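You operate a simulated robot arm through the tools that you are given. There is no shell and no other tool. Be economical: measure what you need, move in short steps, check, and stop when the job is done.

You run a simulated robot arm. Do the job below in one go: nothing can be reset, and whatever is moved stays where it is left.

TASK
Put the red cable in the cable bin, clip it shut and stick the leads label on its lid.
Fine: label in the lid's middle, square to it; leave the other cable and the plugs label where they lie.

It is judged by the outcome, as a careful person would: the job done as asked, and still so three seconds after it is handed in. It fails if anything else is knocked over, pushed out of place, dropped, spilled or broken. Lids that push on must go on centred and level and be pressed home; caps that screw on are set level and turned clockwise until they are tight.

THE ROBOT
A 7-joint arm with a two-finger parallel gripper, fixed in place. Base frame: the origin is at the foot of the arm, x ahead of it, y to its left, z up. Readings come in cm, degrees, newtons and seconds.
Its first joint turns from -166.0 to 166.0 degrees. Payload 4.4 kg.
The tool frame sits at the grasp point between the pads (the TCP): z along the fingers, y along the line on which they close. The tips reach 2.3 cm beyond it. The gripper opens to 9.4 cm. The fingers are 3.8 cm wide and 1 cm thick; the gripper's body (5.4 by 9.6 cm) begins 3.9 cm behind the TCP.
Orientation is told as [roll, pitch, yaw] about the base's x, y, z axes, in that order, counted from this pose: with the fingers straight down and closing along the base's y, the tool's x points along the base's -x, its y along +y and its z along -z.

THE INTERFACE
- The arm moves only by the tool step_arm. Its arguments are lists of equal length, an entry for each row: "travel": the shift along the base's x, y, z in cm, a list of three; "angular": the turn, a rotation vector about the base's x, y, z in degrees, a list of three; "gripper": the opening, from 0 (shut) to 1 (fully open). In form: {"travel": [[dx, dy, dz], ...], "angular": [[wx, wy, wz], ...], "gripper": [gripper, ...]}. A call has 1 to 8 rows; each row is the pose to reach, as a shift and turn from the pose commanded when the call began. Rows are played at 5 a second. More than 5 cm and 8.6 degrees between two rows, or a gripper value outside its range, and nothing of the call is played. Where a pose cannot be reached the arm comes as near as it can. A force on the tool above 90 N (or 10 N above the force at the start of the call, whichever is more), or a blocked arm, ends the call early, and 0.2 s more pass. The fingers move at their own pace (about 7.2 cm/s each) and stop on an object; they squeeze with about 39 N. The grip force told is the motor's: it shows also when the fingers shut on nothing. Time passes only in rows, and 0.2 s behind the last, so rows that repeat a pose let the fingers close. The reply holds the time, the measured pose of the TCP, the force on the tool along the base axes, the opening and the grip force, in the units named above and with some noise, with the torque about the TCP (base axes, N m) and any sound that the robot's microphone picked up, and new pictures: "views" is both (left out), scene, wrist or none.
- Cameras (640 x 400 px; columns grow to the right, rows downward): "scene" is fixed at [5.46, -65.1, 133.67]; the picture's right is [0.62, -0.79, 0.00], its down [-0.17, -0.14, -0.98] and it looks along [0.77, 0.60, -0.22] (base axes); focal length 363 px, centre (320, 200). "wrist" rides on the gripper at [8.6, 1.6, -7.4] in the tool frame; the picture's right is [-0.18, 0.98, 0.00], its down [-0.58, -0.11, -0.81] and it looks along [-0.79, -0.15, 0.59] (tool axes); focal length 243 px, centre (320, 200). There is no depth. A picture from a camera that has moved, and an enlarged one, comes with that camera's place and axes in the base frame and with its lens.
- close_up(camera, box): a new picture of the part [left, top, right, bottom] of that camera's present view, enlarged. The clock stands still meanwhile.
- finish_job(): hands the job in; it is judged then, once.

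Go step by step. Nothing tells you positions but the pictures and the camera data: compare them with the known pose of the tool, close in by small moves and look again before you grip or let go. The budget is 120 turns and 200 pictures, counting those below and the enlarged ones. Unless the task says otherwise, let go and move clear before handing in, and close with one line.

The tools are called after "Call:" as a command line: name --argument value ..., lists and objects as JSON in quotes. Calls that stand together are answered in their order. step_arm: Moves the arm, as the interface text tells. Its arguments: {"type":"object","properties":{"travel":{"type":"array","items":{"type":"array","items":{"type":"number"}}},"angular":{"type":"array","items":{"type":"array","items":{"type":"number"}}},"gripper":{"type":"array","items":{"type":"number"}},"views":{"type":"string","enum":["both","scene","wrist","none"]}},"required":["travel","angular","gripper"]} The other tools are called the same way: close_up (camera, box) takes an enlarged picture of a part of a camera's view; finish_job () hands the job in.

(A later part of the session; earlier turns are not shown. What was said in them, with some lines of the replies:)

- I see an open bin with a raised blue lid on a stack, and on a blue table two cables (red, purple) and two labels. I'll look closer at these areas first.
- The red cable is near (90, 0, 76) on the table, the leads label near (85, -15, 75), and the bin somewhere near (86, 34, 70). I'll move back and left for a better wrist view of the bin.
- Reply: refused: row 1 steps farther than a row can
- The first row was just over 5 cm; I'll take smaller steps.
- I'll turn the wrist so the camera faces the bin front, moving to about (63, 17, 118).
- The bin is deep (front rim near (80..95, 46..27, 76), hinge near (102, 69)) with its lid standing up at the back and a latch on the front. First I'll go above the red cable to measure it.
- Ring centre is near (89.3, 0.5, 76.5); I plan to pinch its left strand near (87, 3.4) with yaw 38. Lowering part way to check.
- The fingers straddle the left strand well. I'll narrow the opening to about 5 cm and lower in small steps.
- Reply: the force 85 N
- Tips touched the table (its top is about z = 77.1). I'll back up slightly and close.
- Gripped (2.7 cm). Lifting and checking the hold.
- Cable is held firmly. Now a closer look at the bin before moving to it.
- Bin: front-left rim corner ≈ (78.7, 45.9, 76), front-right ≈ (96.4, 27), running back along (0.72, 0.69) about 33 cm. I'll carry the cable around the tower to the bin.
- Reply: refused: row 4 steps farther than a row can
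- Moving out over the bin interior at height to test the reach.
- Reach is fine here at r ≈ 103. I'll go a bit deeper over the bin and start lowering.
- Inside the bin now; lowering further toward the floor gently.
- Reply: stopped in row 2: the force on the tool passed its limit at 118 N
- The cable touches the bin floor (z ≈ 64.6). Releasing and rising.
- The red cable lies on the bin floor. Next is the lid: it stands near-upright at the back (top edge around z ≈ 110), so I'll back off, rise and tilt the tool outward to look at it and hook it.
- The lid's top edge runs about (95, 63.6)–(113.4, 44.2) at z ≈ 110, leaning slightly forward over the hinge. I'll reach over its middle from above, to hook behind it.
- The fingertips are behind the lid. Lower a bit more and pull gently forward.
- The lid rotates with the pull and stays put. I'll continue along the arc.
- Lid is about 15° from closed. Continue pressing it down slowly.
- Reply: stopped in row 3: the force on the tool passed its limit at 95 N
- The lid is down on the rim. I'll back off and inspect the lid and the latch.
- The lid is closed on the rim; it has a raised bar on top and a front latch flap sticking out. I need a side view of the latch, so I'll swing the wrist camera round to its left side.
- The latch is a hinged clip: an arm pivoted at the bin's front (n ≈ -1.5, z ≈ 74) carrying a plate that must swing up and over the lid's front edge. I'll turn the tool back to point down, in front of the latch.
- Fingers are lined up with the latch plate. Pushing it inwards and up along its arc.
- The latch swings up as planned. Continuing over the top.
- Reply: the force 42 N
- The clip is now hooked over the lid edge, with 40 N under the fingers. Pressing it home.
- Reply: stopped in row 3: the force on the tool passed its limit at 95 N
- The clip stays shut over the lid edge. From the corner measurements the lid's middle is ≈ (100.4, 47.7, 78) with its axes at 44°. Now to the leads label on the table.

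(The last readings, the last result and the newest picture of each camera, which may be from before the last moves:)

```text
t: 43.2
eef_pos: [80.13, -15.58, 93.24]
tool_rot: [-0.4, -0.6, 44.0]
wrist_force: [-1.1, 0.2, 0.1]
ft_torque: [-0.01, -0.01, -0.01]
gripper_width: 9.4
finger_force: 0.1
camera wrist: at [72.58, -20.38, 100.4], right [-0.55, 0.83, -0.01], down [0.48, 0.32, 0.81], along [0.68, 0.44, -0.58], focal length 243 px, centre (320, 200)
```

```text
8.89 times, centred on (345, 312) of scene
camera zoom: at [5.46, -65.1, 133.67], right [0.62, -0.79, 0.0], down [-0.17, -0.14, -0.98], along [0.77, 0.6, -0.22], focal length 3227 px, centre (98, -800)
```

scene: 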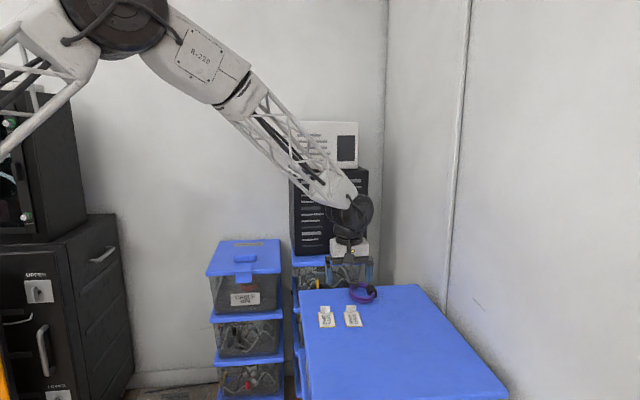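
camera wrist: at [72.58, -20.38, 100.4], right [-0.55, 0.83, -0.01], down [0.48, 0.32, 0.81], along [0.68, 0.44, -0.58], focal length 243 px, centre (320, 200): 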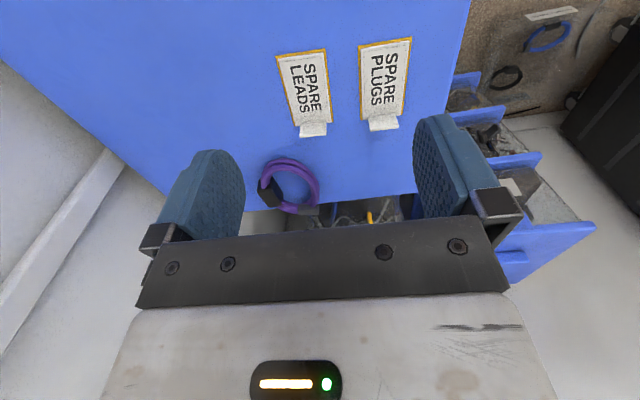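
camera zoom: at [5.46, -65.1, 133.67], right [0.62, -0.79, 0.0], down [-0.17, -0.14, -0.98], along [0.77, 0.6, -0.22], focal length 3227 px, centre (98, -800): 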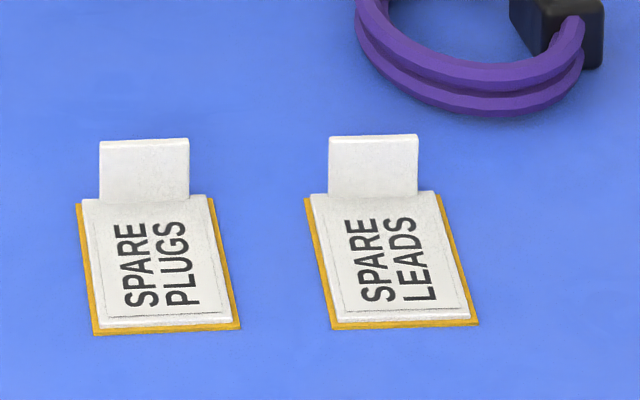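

The leads label lies with centre ≈ (84.6, -14.2), long axis at about 40°, with an upright tab at ≈ (87.5, -12), z 77.7–80. I'll rotate to yaw ~131 so the fingers pinch the tab, then hover above.

Call:
step_arm --travel '[[1, 0.5, 0], [2, 1, 0], [3, 1.5, 0], [4, 2, 0], [5, 2.5, 0], [6, 3, 0], [7, 3.5, 0], [7.4, 3.6, 0]]' --angular '[[0, 0, 8.5], [0, 0, 17], [0, 0, 25.5], [0, 0, 34], [0, 0, 42.5], [0, 0, 51], [0, 0, 59.5], [0, 0, 68]]' --gripper '[1, 1, 1, 1, 1, 1, 1, 1]' --views "none"

Call:
step_arm --travel '[[0, 0, 0], [0, 0, 0], [0, 0, -3], [0, 0, -5]]' --angular '[[0, 0, 8.5], [0, 0, 17], [0, 0, 18.5], [0, 0, 18.5]]' --gripper '[1, 1, 1, 1]'

Call:
close_up --camera "scene" --box '[310, 250, 410, 325]'

Call:
close_up --camera "wrist" --box '[200, 30, 440, 230]'

```text
t: 45.0
eef_pos: [87.45, -11.85, 93.24]
tool_rot: [-0.4, -0.6, 112.2]
wrist_force: [0.0, -0.1, 0.6]
ft_torque: [0.0, 0.02, 0.02]
gripper_width: 9.38
finger_force: 0.0
```

```text
t: 46.0
eef_pos: [87.48, -11.95, 88.39]
tool_rot: [-0.5, -0.5, 130.6]
wrist_force: [0.3, 0.0, -0.7]
ft_torque: [0.01, -0.02, -0.03]
gripper_width: 9.42
finger_force: 0.0
camera wrist: at [91.74, -19.6, 95.49], right [-0.87, -0.5, -0.01], down [-0.3, 0.5, 0.81], along [-0.4, 0.71, -0.58], focal length 243 px, centre (320, 200)
```

scene: 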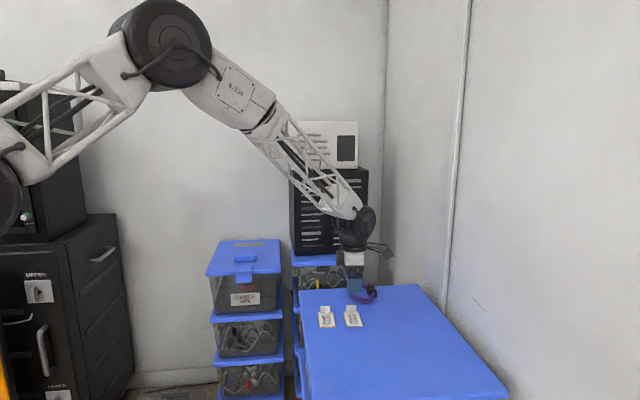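
wrist: 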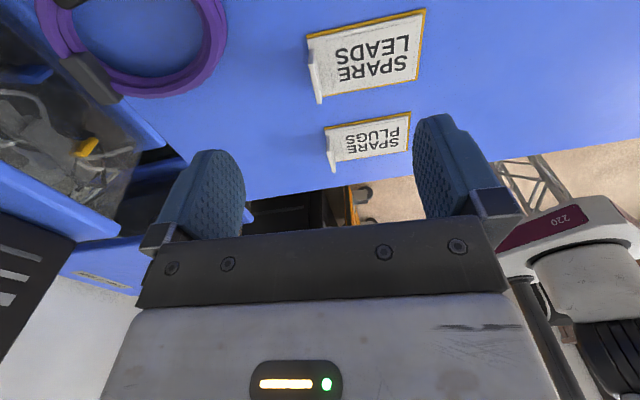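

```text
5.33 times, centred on (360, 288) of scene
camera zoom: at [5.46, -65.1, 133.67], right [0.62, -0.79, 0.0], down [-0.17, -0.14, -0.98], along [0.77, 0.6, -0.22], focal length 1936 px, centre (107, -267)
```

zoom: 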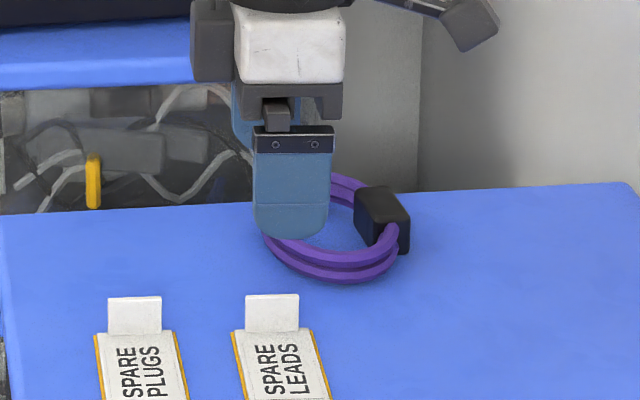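

```text
2.00 times, centred on (320, 130) of wrist
camera zoom: at [91.74, -19.6, 95.49], right [-0.87, -0.5, -0.01], down [-0.3, 0.5, 0.81], along [-0.4, 0.71, -0.58], focal length 485 px, centre (320, 340)
```

zoom: 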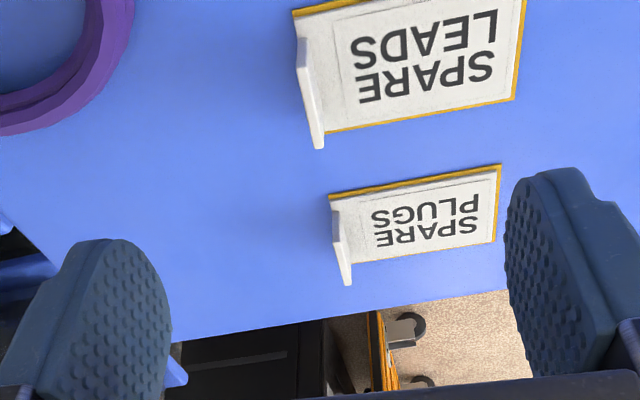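

Tab refined at (88.1, -12.1), normal at 41°. Lowering with a narrower opening.

Call:
step_arm --travel '[[0.6, -0.2, -1], [0.6, -0.2, -3], [0.6, -0.2, -5]]' --angular '[[0, 0, 0], [0, 0, 0], [0, 0, 0]]' --gripper '[0.4, 0.4, 0.4]' --views "wrist"

Call:
close_up --camera "wrist" --box '[220, 30, 420, 230]'

Call:
close_up --camera "scene" --box '[310, 250, 410, 325]'

```text
t: 46.8
eef_pos: [88.04, -12.18, 83.21]
tool_rot: [-0.6, -0.5, 130.5]
wrist_force: [0.2, 0.0, 0.3]
ft_torque: [-0.03, 0.02, -0.04]
gripper_width: 3.8
finger_force: 0.1
camera wrist: at [92.4, -19.8, 90.41], right [-0.87, -0.5, -0.01], down [-0.3, 0.5, 0.81], along [-0.4, 0.71, -0.58], focal length 243 px, centre (320, 200)
```

wrist: 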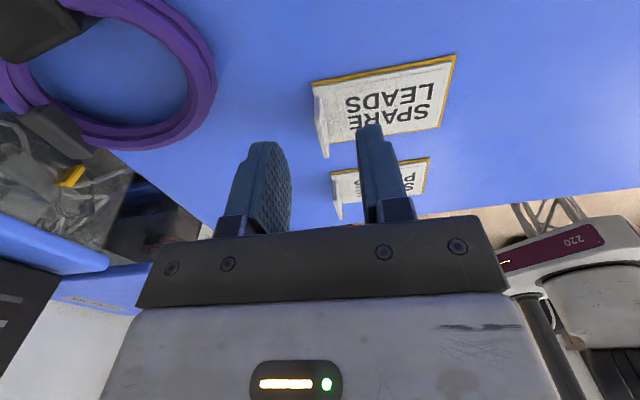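

```text
2.00 times, centred on (320, 130) of wrist
camera zoom: at [92.4, -19.8, 90.41], right [-0.87, -0.5, -0.01], down [-0.3, 0.5, 0.81], along [-0.4, 0.71, -0.58], focal length 485 px, centre (320, 340)
```

zoom: 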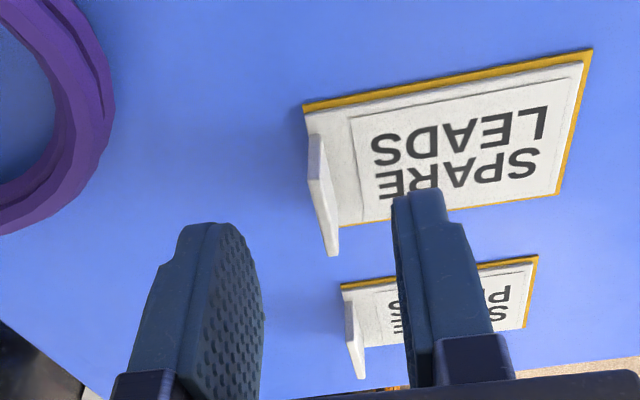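

```text
5.33 times, centred on (360, 288) of scene
camera zoom: at [5.46, -65.1, 133.67], right [0.62, -0.79, 0.0], down [-0.17, -0.14, -0.98], along [0.77, 0.6, -0.22], focal length 1936 px, centre (107, -267)
```

zoom: 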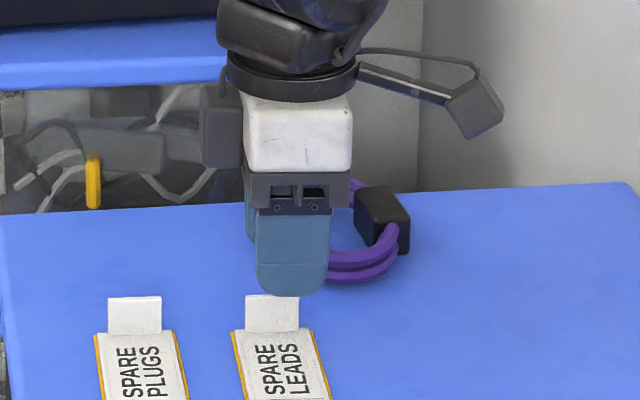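

Tab top is nearer z ≈ 79.2. Small sideways correction, then down to just above the label.

Call:
step_arm --travel '[[-0.2, 0.25, -1], [-0.2, 0.25, -2], [-0.2, 0.25, -2.7]]' --angular '[[0, 0, 0], [0, 0, 0], [0, 0, 0]]' --gripper '[0.35, 0.35, 0.35]' --views "wrist"

Call:
close_up --camera "wrist" --box '[220, 60, 420, 230]'

Call:
close_up --camera "scene" --box '[320, 270, 400, 330]'

```text
t: 47.6
eef_pos: [87.77, -11.9, 80.48]
tool_rot: [-0.5, -0.5, 130.5]
wrist_force: [0.0, 0.2, -0.4]
ft_torque: [0.04, 0.01, 0.01]
gripper_width: 3.27
finger_force: 0.1
camera wrist: at [92.15, -19.53, 87.69], right [-0.87, -0.5, -0.01], down [-0.3, 0.5, 0.81], along [-0.4, 0.71, -0.58], focal length 243 px, centre (320, 200)
```

wrist: 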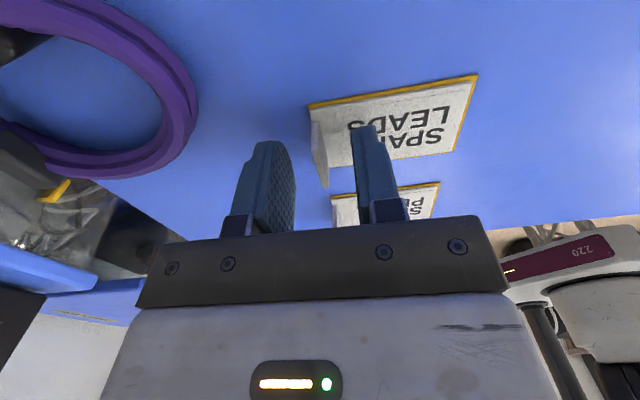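

```text
2.35 times, centred on (320, 145) of wrist
camera zoom: at [92.15, -19.53, 87.69], right [-0.87, -0.5, -0.01], down [-0.3, 0.5, 0.81], along [-0.4, 0.71, -0.58], focal length 571 px, centre (320, 329)
```

zoom: 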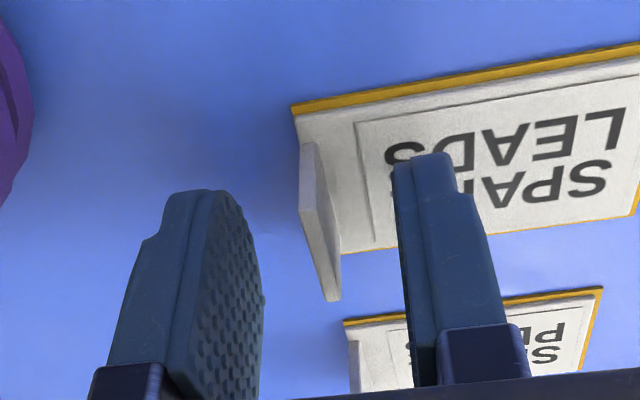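

```text
6.67 times, centred on (360, 300) of scene
camera zoom: at [5.46, -65.1, 133.67], right [0.62, -0.79, 0.0], down [-0.17, -0.14, -0.98], along [0.77, 0.6, -0.22], focal length 2420 px, centre (53, -467)
```

zoom: 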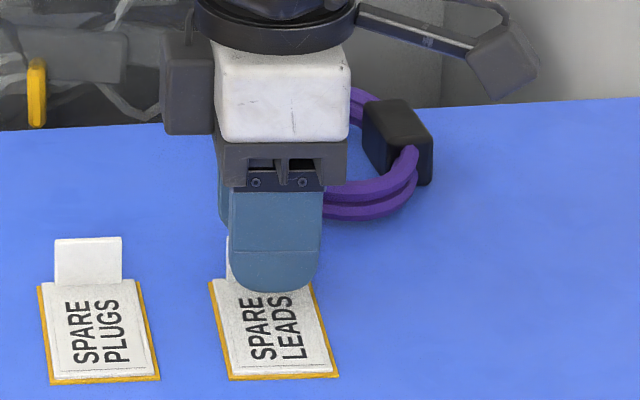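

Tab re-measured at mid ≈ (87.7, -11.65), top ≈ 79.6; a final small shift, slightly lower, then close.

Call:
step_arm --travel '[[-0.2, 0.25, 0], [-0.2, 0.25, -0.25], [-0.2, 0.25, -0.25], [-0.2, 0.25, -0.25], [-0.2, 0.25, -0.25]]' --angular '[[0, 0, 0], [0, 0, 0], [0, 0, 0], [0, 0, 0], [0, 0, 0]]' --gripper '[0.35, 0.35, 0, 0, 0]' --views "wrist"

Call:
close_up --camera "scene" --box '[320, 270, 400, 330]'

```text
t: 48.8
eef_pos: [87.6, -11.63, 80.31]
tool_rot: [-0.5, -0.5, 130.5]
wrist_force: [-0.5, 0.3, 0.5]
ft_torque: [-0.07, 0.06, -0.05]
gripper_width: 0.22
finger_force: 38.6
camera wrist: at [91.94, -19.28, 87.45], right [-0.87, -0.5, -0.01], down [-0.29, 0.5, 0.81], along [-0.4, 0.71, -0.58], focal length 243 px, centre (320, 200)
```

wrist: 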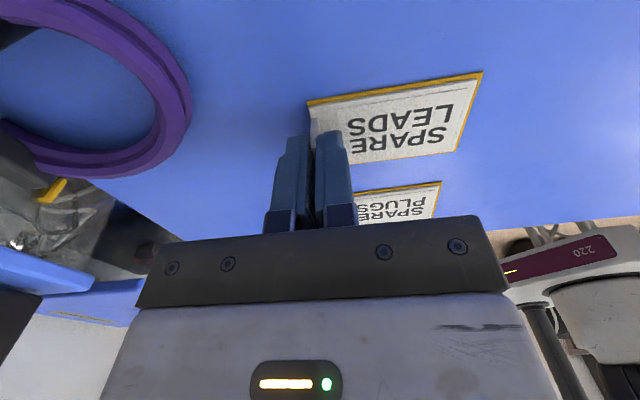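

```text
6.67 times, centred on (360, 300) of scene
camera zoom: at [5.46, -65.1, 133.67], right [0.62, -0.79, 0.0], down [-0.17, -0.14, -0.98], along [0.77, 0.6, -0.22], focal length 2420 px, centre (53, -467)
```

zoom: 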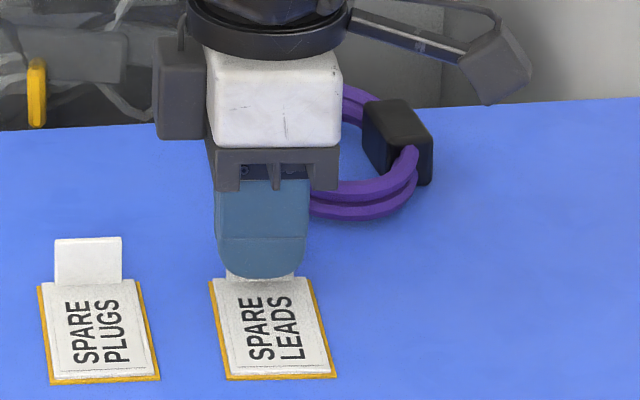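

Tab gripped (0.22 cm). Lifting.

Call:
step_arm --travel '[[0, 0, 1], [0, 0, 3], [0, 0, 6], [-1, 0, 10], [-2, 0, 14]]' --angular '[[0, 0, 0], [0, 0, 0], [0, 0, 0], [0, 0, 0], [0, 0, 0]]' --gripper '[0, 0, 0, 0, 0]' --views "wrist"

Call:
close_up --camera "scene" --box '[310, 225, 410, 325]'

Call:
close_up --camera "wrist" --box '[260, 40, 520, 220]'

```text
t: 50.0
eef_pos: [85.54, -11.63, 94.14]
tool_rot: [-0.4, -0.5, 130.5]
wrist_force: [0.0, 0.6, -0.2]
ft_torque: [-0.01, 0.01, 0.01]
gripper_width: 0.2
finger_force: 39.6
camera wrist: at [89.89, -19.34, 101.36], right [-0.87, -0.5, -0.01], down [-0.29, 0.5, 0.81], along [-0.4, 0.71, -0.58], focal length 243 px, centre (320, 200)
```

wrist: 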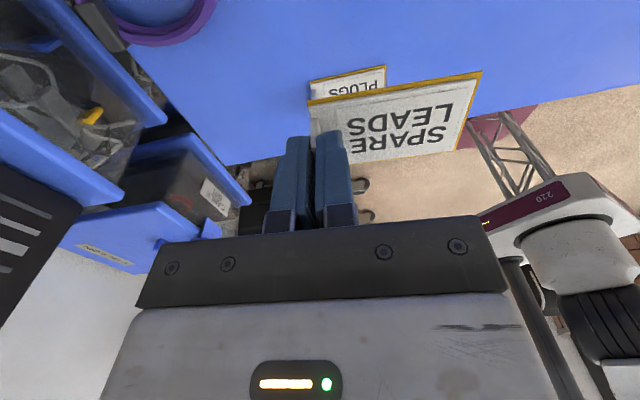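

```text
4.00 times, centred on (360, 275) of scene
camera zoom: at [5.46, -65.1, 133.67], right [0.62, -0.79, 0.0], down [-0.17, -0.14, -0.98], along [0.77, 0.6, -0.22], focal length 1452 px, centre (160, -100)
```

zoom: 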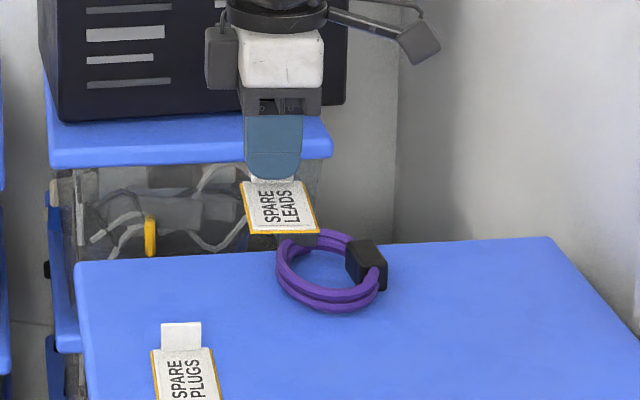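

```text
2.22 times, centred on (390, 130) of wrist
camera zoom: at [89.89, -19.34, 101.36], right [-0.87, -0.5, -0.01], down [-0.29, 0.5, 0.81], along [-0.4, 0.71, -0.58], focal length 539 px, centre (164, 356)
```

zoom: 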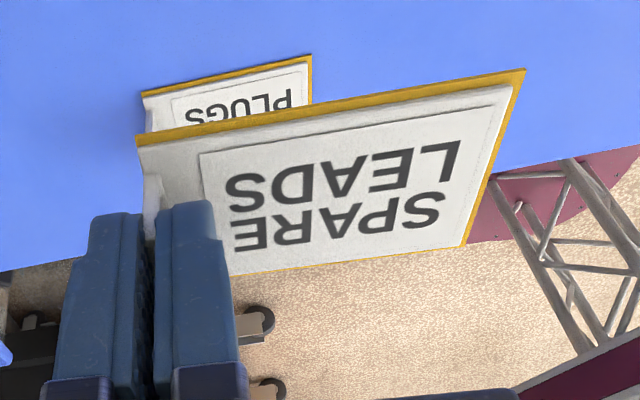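

Label held cleanly, its centre 3.6 cm along the tool's y from the tab. For the lid's middle with the text readable from the front, I need TCP ≈ (102.9, 45.1) at yaw 44. Moving back and around the tower.

Call:
step_arm --travel '[[-2.5, 3, 0.5], [-5, 6, 1], [-7.5, 9.5, 2], [-10, 13, 3], [-12.5, 16.5, 3], [-14.5, 20, 3], [-16, 23.5, 3], [-17, 27, 3]]' --angular '[[0, 0, -8], [0, 0, -16], [0, 0, -24], [0, 0, -32], [0, 0, -40], [0, 0, -48], [0, 0, -56], [0, 0, -64]]' --gripper '[0, 0, 0, 0, 0, 0, 0, 0]' --views "none"

Call:
step_arm --travel '[[1, 4, 0], [2.5, 8, 0], [5, 12, 0], [8.5, 15, -1], [12, 18, -1.5], [15.5, 20.5, -2], [19, 23, -2.5], [22.5, 25.5, -3]]' --angular '[[0, 0, -7.5], [0, 0, -15], [0, 0, -22.5], [0, 0, -22.5], [0, 0, -22.5], [0, 0, -22.5], [0, 0, -22.5], [0, 0, -22.5]]' --gripper '[0, 0, 0, 0, 0, 0, 0, 0]'

Call:
close_up --camera "scene" --box '[190, 200, 310, 290]'

```text
t: 51.8
eef_pos: [68.51, 15.36, 97.32]
tool_rot: [-0.5, -0.5, 66.5]
wrist_force: [-0.7, 0.0, -0.7]
ft_torque: [0.01, 0.01, 0.0]
gripper_width: 0.17
finger_force: 38.6
```

```text
t: 53.6
eef_pos: [91.21, 41.0, 94.35]
tool_rot: [-0.5, -0.6, 44.0]
wrist_force: [-1.0, 0.1, 0.6]
ft_torque: [0.01, 0.04, 0.01]
gripper_width: 0.19
finger_force: 38.9
camera wrist: at [83.74, 36.14, 101.5], right [-0.55, 0.83, -0.01], down [0.48, 0.32, 0.81], along [0.68, 0.44, -0.58], focal length 243 px, centre (320, 200)
```

scene: 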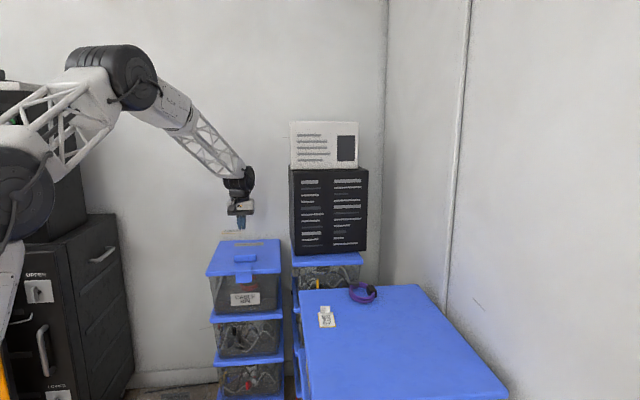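
wrist: 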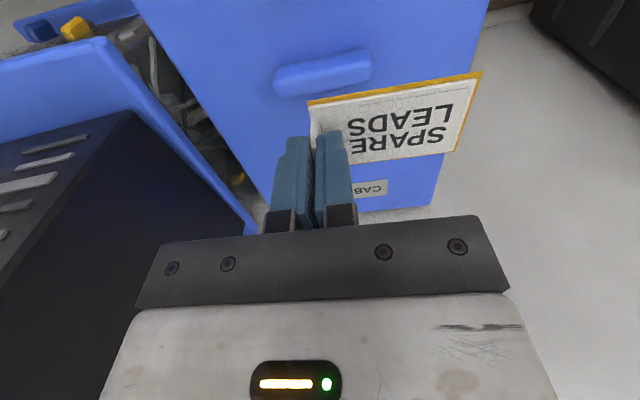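

```text
4.44 times, centred on (250, 245) of scene
camera zoom: at [5.46, -65.1, 133.67], right [0.62, -0.79, 0.0], down [-0.17, -0.14, -0.98], along [0.77, 0.6, -0.22], focal length 1614 px, centre (631, 0)
```

zoom: 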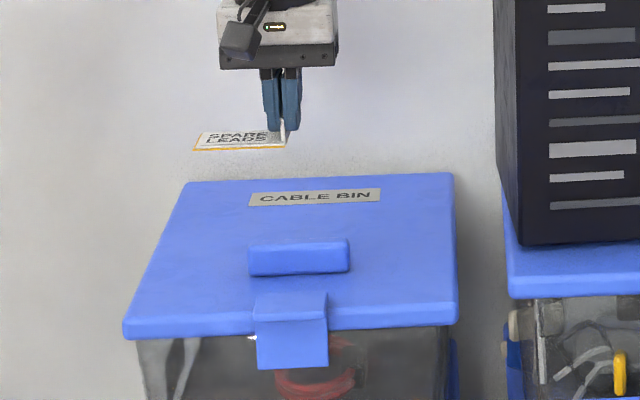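

Call:
close_up --camera "wrist" --box '[120, 0, 500, 240]'

```text
1.67 times, centred on (310, 120) of wrist
camera zoom: at [83.74, 36.14, 101.5], right [-0.55, 0.83, -0.01], down [0.48, 0.32, 0.81], along [0.68, 0.44, -0.58], focal length 404 px, centre (337, 333)
```

zoom: 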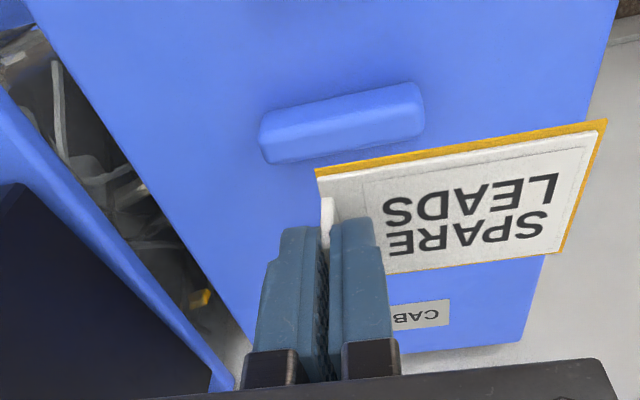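

Lid axes measure 43.8°, middle ≈ (99.2, 48.3); the label's centre sits (-2.6, +2.4) from the TCP. Moving above that point.

Call:
step_arm --travel '[[3.5, 1.6, 0], [7, 3.2, -1], [10.6, 4.9, -3], [10.6, 4.9, -7]]' --angular '[[0, 0, -0.5], [0, 0, -0.5], [0, 0, -0.5], [0, 0, -0.5]]' --gripper '[0, 0, 0, 0]' --views "wrist"

Call:
close_up --camera "scene" --box '[190, 200, 310, 290]'

Call:
close_up --camera "wrist" --box '[160, 0, 540, 240]'

```text
t: 54.6
eef_pos: [101.77, 45.73, 87.33]
tool_rot: [-0.5, -0.6, 43.5]
wrist_force: [1.1, -0.9, 1.1]
ft_torque: [-0.02, 0.01, 0.04]
gripper_width: 0.19
finger_force: 38.9
camera wrist: at [94.21, 41.06, 94.46], right [-0.54, 0.84, -0.01], down [0.49, 0.32, 0.81], along [0.68, 0.44, -0.58], focal length 243 px, centre (320, 200)
```

wrist: 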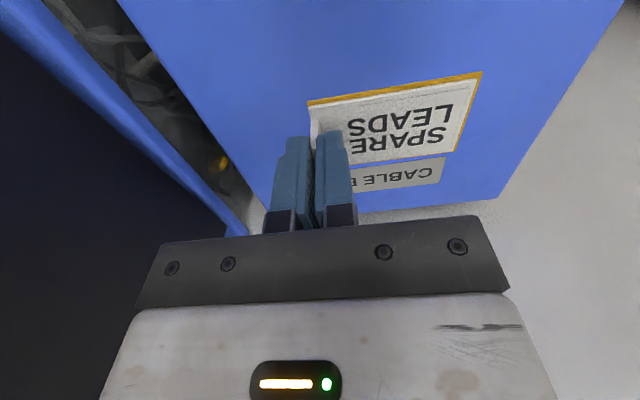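

```text
4.44 times, centred on (250, 245) of scene
camera zoom: at [5.46, -65.1, 133.67], right [0.62, -0.79, 0.0], down [-0.17, -0.14, -0.98], along [0.77, 0.6, -0.22], focal length 1614 px, centre (631, 0)
```

zoom: 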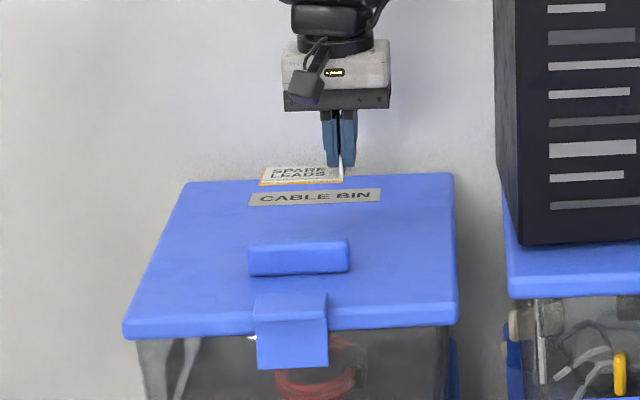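

```text
1.67 times, centred on (350, 120) of wrist
camera zoom: at [94.21, 41.06, 94.46], right [-0.54, 0.84, -0.01], down [0.49, 0.32, 0.81], along [0.68, 0.44, -0.58], focal length 404 px, centre (270, 333)
```

zoom: 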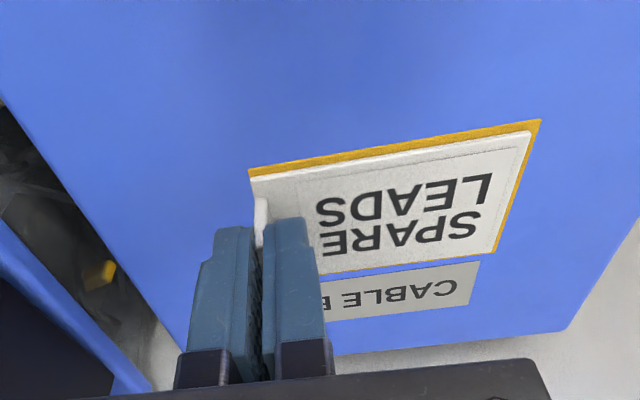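

Label is centred over the target (99.1, 48.4) and square. Levelling the half-degree tilt and lowering.

Call:
step_arm --travel '[[0, 0.1, -1.5], [0, 0.1, -3], [0, 0.1, -4.5]]' --angular '[[0, 0.8, 0], [0, 0.8, 0], [0, 0.8, 0]]' --gripper '[0, 0, 0]' --views "wrist"

Call:
close_up --camera "scene" --box '[190, 200, 310, 290]'

Call:
close_up --camera "wrist" --box '[260, 0, 640, 240]'

```text
t: 55.4
eef_pos: [101.69, 45.87, 82.89]
tool_rot: [0.1, 0.0, 43.5]
wrist_force: [0.5, -0.5, -0.7]
ft_torque: [-0.01, 0.01, 0.03]
gripper_width: 0.17
finger_force: 38.8
camera wrist: at [94.26, 41.14, 90.09], right [-0.54, 0.84, 0.0], down [0.5, 0.32, 0.81], along [0.68, 0.44, -0.59], focal length 243 px, centre (320, 200)
```

wrist: 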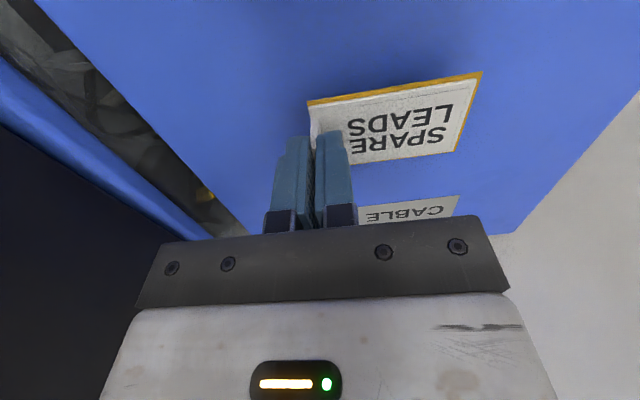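

```text
4.44 times, centred on (250, 245) of scene
camera zoom: at [5.46, -65.1, 133.67], right [0.62, -0.79, 0.0], down [-0.17, -0.14, -0.98], along [0.77, 0.6, -0.22], focal length 1614 px, centre (631, 0)
```

zoom: 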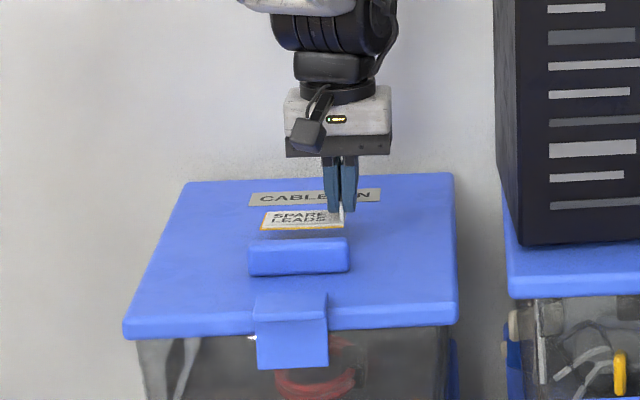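

```text
1.67 times, centred on (450, 120) of wrist
camera zoom: at [94.26, 41.14, 90.09], right [-0.54, 0.84, 0.0], down [0.5, 0.32, 0.81], along [0.68, 0.44, -0.59], focal length 404 px, centre (103, 333)
```

zoom: 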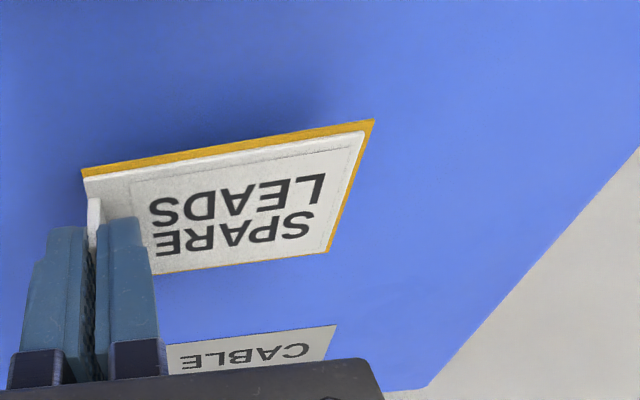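

Both views suggest shifting about 0.35 cm toward the bin's right; then I lower to contact and press.

Call:
step_arm --travel '[[0.25, -0.25, 0], [0.25, -0.25, -0.6], [0.25, -0.25, -1.2], [0.25, -0.25, -1.6]]' --angular '[[0, 0, 0.2], [0, 0, 0.2], [0, 0, 0.2], [0, 0, 0.2]]' --gripper '[0, 0, 0, 0]' --views "wrist"

Call:
close_up --camera "scene" --box '[190, 220, 290, 290]'

```text
t: 56.4
eef_pos: [102.01, 45.61, 81.18]
tool_rot: [0.2, 0.0, 43.7]
wrist_force: [-0.3, -0.5, -0.4]
ft_torque: [-0.02, 0.0, -0.02]
gripper_width: 0.23
finger_force: 39.1
camera wrist: at [94.54, 40.86, 88.44], right [-0.55, 0.84, 0.0], down [0.5, 0.32, 0.81], along [0.67, 0.44, -0.59], focal length 243 px, centre (320, 200)
```

wrist: 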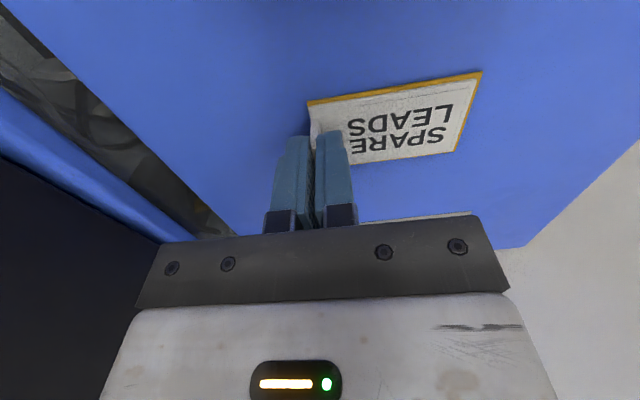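

```text
5.71 times, centred on (240, 255) of scene
camera zoom: at [5.46, -65.1, 133.67], right [0.62, -0.79, 0.0], down [-0.17, -0.14, -0.98], along [0.77, 0.6, -0.22], focal length 2075 px, centre (777, -114)
```

zoom: 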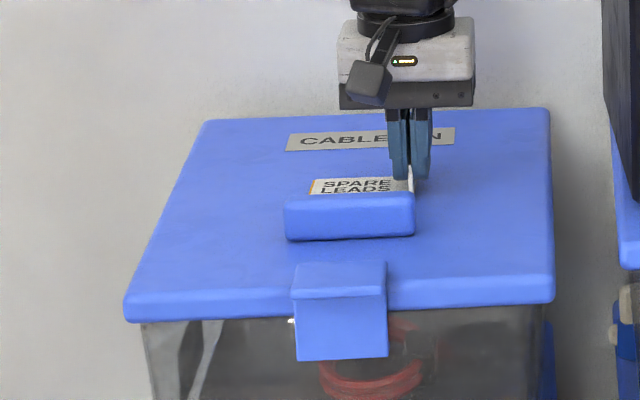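

Aligned in both directions. Pressing the label down gently.

Call:
step_arm --travel '[[0, 0, -0.2], [0, 0, -0.4], [0, 0, -0.6], [0, 0, -0.8]]' --angular '[[0, 0, 0], [0, 0, 0], [0, 0, 0], [0, 0, 0]]' --gripper '[0, 0, 0, 0]' --views "wrist"

Call:
close_up --camera "scene" --box '[190, 220, 290, 290]'

```text
t: 57.4
eef_pos: [102.11, 45.7, 80.76]
tool_rot: [0.0, -0.1, 43.7]
wrist_force: [2.2, -4.3, 39.1]
ft_torque: [0.07, -0.05, 0.1]
gripper_width: 0.2
finger_force: 38.7
camera wrist: at [94.62, 40.89, 87.99], right [-0.55, 0.84, 0.0], down [0.49, 0.32, 0.81], along [0.68, 0.44, -0.59], focal length 243 px, centre (320, 200)
```

wrist: 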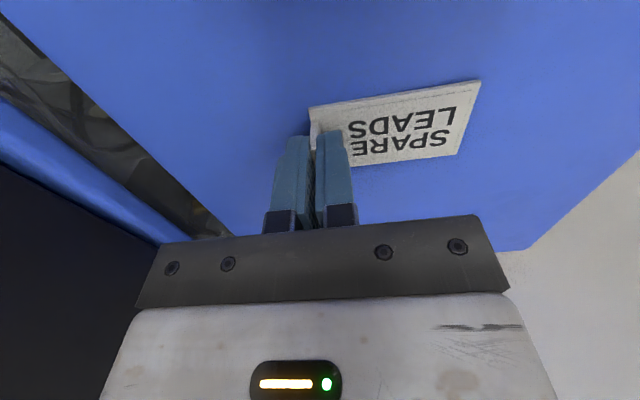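

```text
5.71 times, centred on (240, 255) of scene
camera zoom: at [5.46, -65.1, 133.67], right [0.62, -0.79, 0.0], down [-0.17, -0.14, -0.98], along [0.77, 0.6, -0.22], focal length 2075 px, centre (777, -114)
```

zoom: 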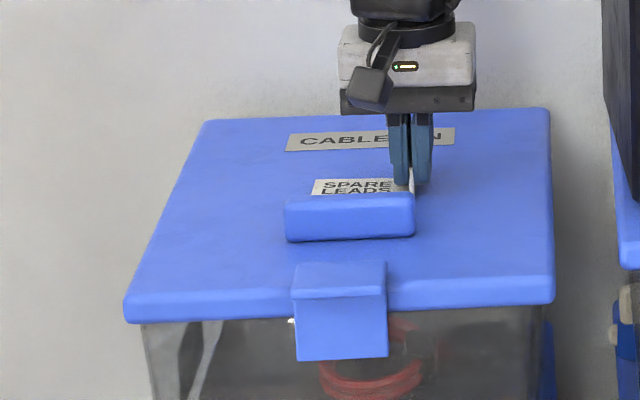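

The label's adhesive edge has gone flush — it has stuck. A slightly firmer press, then release and lift away.

Call:
step_arm --travel '[[0, 0, -0.15], [0, 0, -0.25], [0, 0, -0.25], [0, 0, 0.3], [0, 0, 0.3], [0, 0, 0.3]]' --angular '[[0, 0, 0], [0, 0, 0], [0, 0, 0], [0, 0, 0], [0, 0, 0], [0, 0, 0]]' --gripper '[0, 0, 0, 0, 0.3, 0.3]' --views "none"

Call:
step_arm --travel '[[0, 0, 1.5], [0, 0, 4], [0, 0, 8], [-3, -2, 11], [-6, -5, 13], [-9, -8, 14]]' --angular '[[0, 0, 0], [0, 0, 0], [0, 0, 0], [0, 0, 0], [0, 0, 0], [0, 0, 0]]' --gripper '[0.3, 0.3, 0.3, 0.3, 0.3, 0.3]'

Call:
close_up --camera "scene" --box '[190, 220, 290, 290]'

Call:
close_up --camera "wrist" --box '[160, 0, 500, 230]'

```text
t: 58.8
eef_pos: [101.94, 45.59, 80.44]
tool_rot: [0.1, 0.2, 43.7]
wrist_force: [6.5, -10.6, 19.6]
ft_torque: [0.03, -0.05, 0.0]
gripper_width: 2.28
finger_force: 0.2
```

```text
t: 60.2
eef_pos: [92.89, 37.85, 94.61]
tool_rot: [0.1, 0.1, 43.7]
wrist_force: [0.7, 0.3, -0.3]
ft_torque: [0.01, -0.01, 0.04]
gripper_width: 2.82
finger_force: 0.1
camera wrist: at [85.4, 32.96, 101.92], right [-0.55, 0.84, 0.0], down [0.5, 0.32, 0.8], along [0.67, 0.44, -0.59], focal length 243 px, centre (320, 200)
```

scene: 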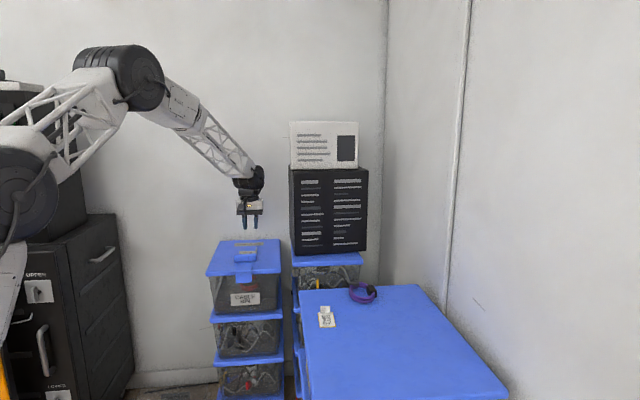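
wrist: 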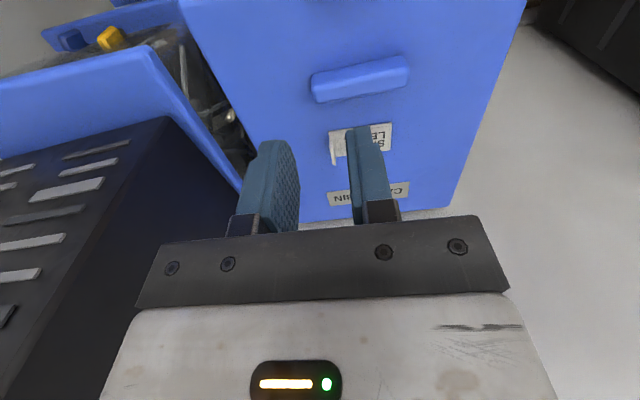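

```text
5.71 times, centred on (240, 255) of scene
camera zoom: at [5.46, -65.1, 133.67], right [0.62, -0.79, 0.0], down [-0.17, -0.14, -0.98], along [0.77, 0.6, -0.22], focal length 2075 px, centre (777, -114)
```

zoom: 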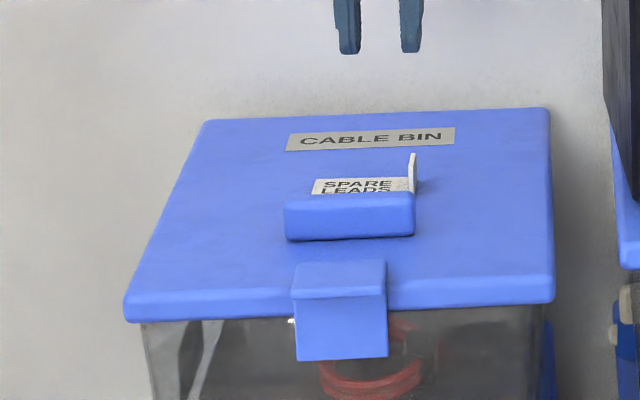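

```text
1.74 times, centred on (330, 115) of wrist
camera zoom: at [85.4, 32.96, 101.92], right [-0.55, 0.84, 0.0], down [0.5, 0.32, 0.8], along [0.67, 0.44, -0.59], focal length 422 px, centre (303, 348)
```

zoom: 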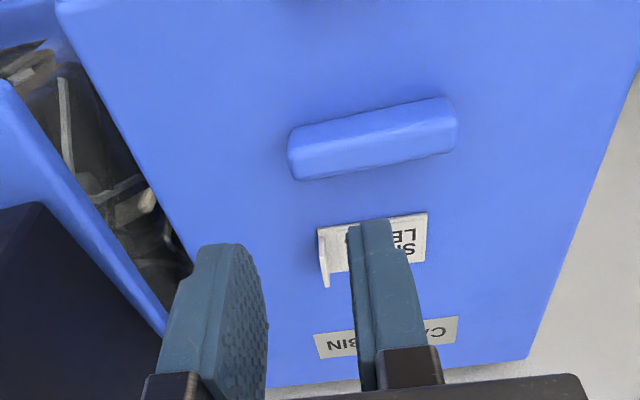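

The label sits centred and square by both views. A last check of the clip and of the other items on the table.

Call:
close_up --camera "scene" --box '[225, 250, 270, 285]'

Call:
close_up --camera "scene" --box '[280, 270, 400, 345]'

```text
11.43 times, centred on (248, 268) of scene
camera zoom: at [5.46, -65.1, 133.67], right [0.62, -0.79, 0.0], down [-0.17, -0.14, -0.98], along [0.77, 0.6, -0.22], focal length 4149 px, centre (1149, -571)
```

zoom: 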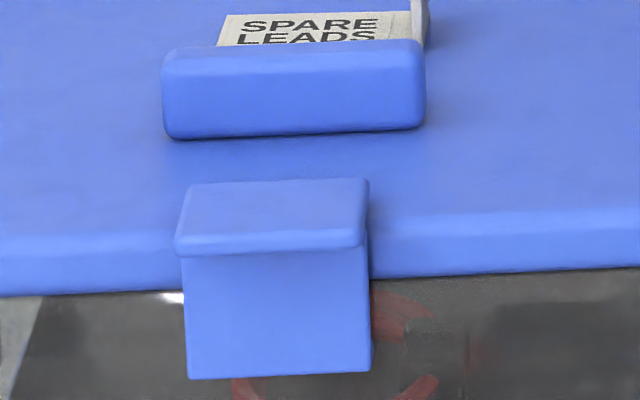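

```text
5.33 times, centred on (340, 308) of scene
camera zoom: at [5.46, -65.1, 133.67], right [0.62, -0.79, 0.0], down [-0.17, -0.14, -0.98], along [0.77, 0.6, -0.22], focal length 1936 px, centre (213, -373)
```

zoom: 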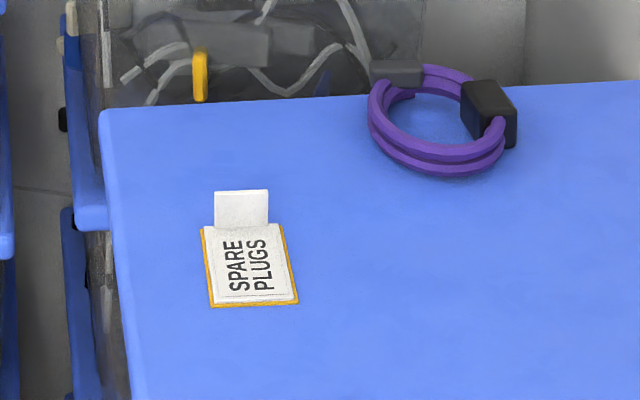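

The red cable is in the cable bin, the clip is shut over the lid's front edge, and the leads label is on the lid, centred and square. The purple cable and plugs label are where they were, and the arm is clear.

Call:
finish_job

```text
The job is handed in.
```

The red cable is in the cable bin, the lid is closed and clipped, and the leads label is stuck in the lid's middle, square to it. I heard no click from the clip, but I pressed it to about 95 N and it has stayed shut since. The purple cable and the plugs label are where they lay.
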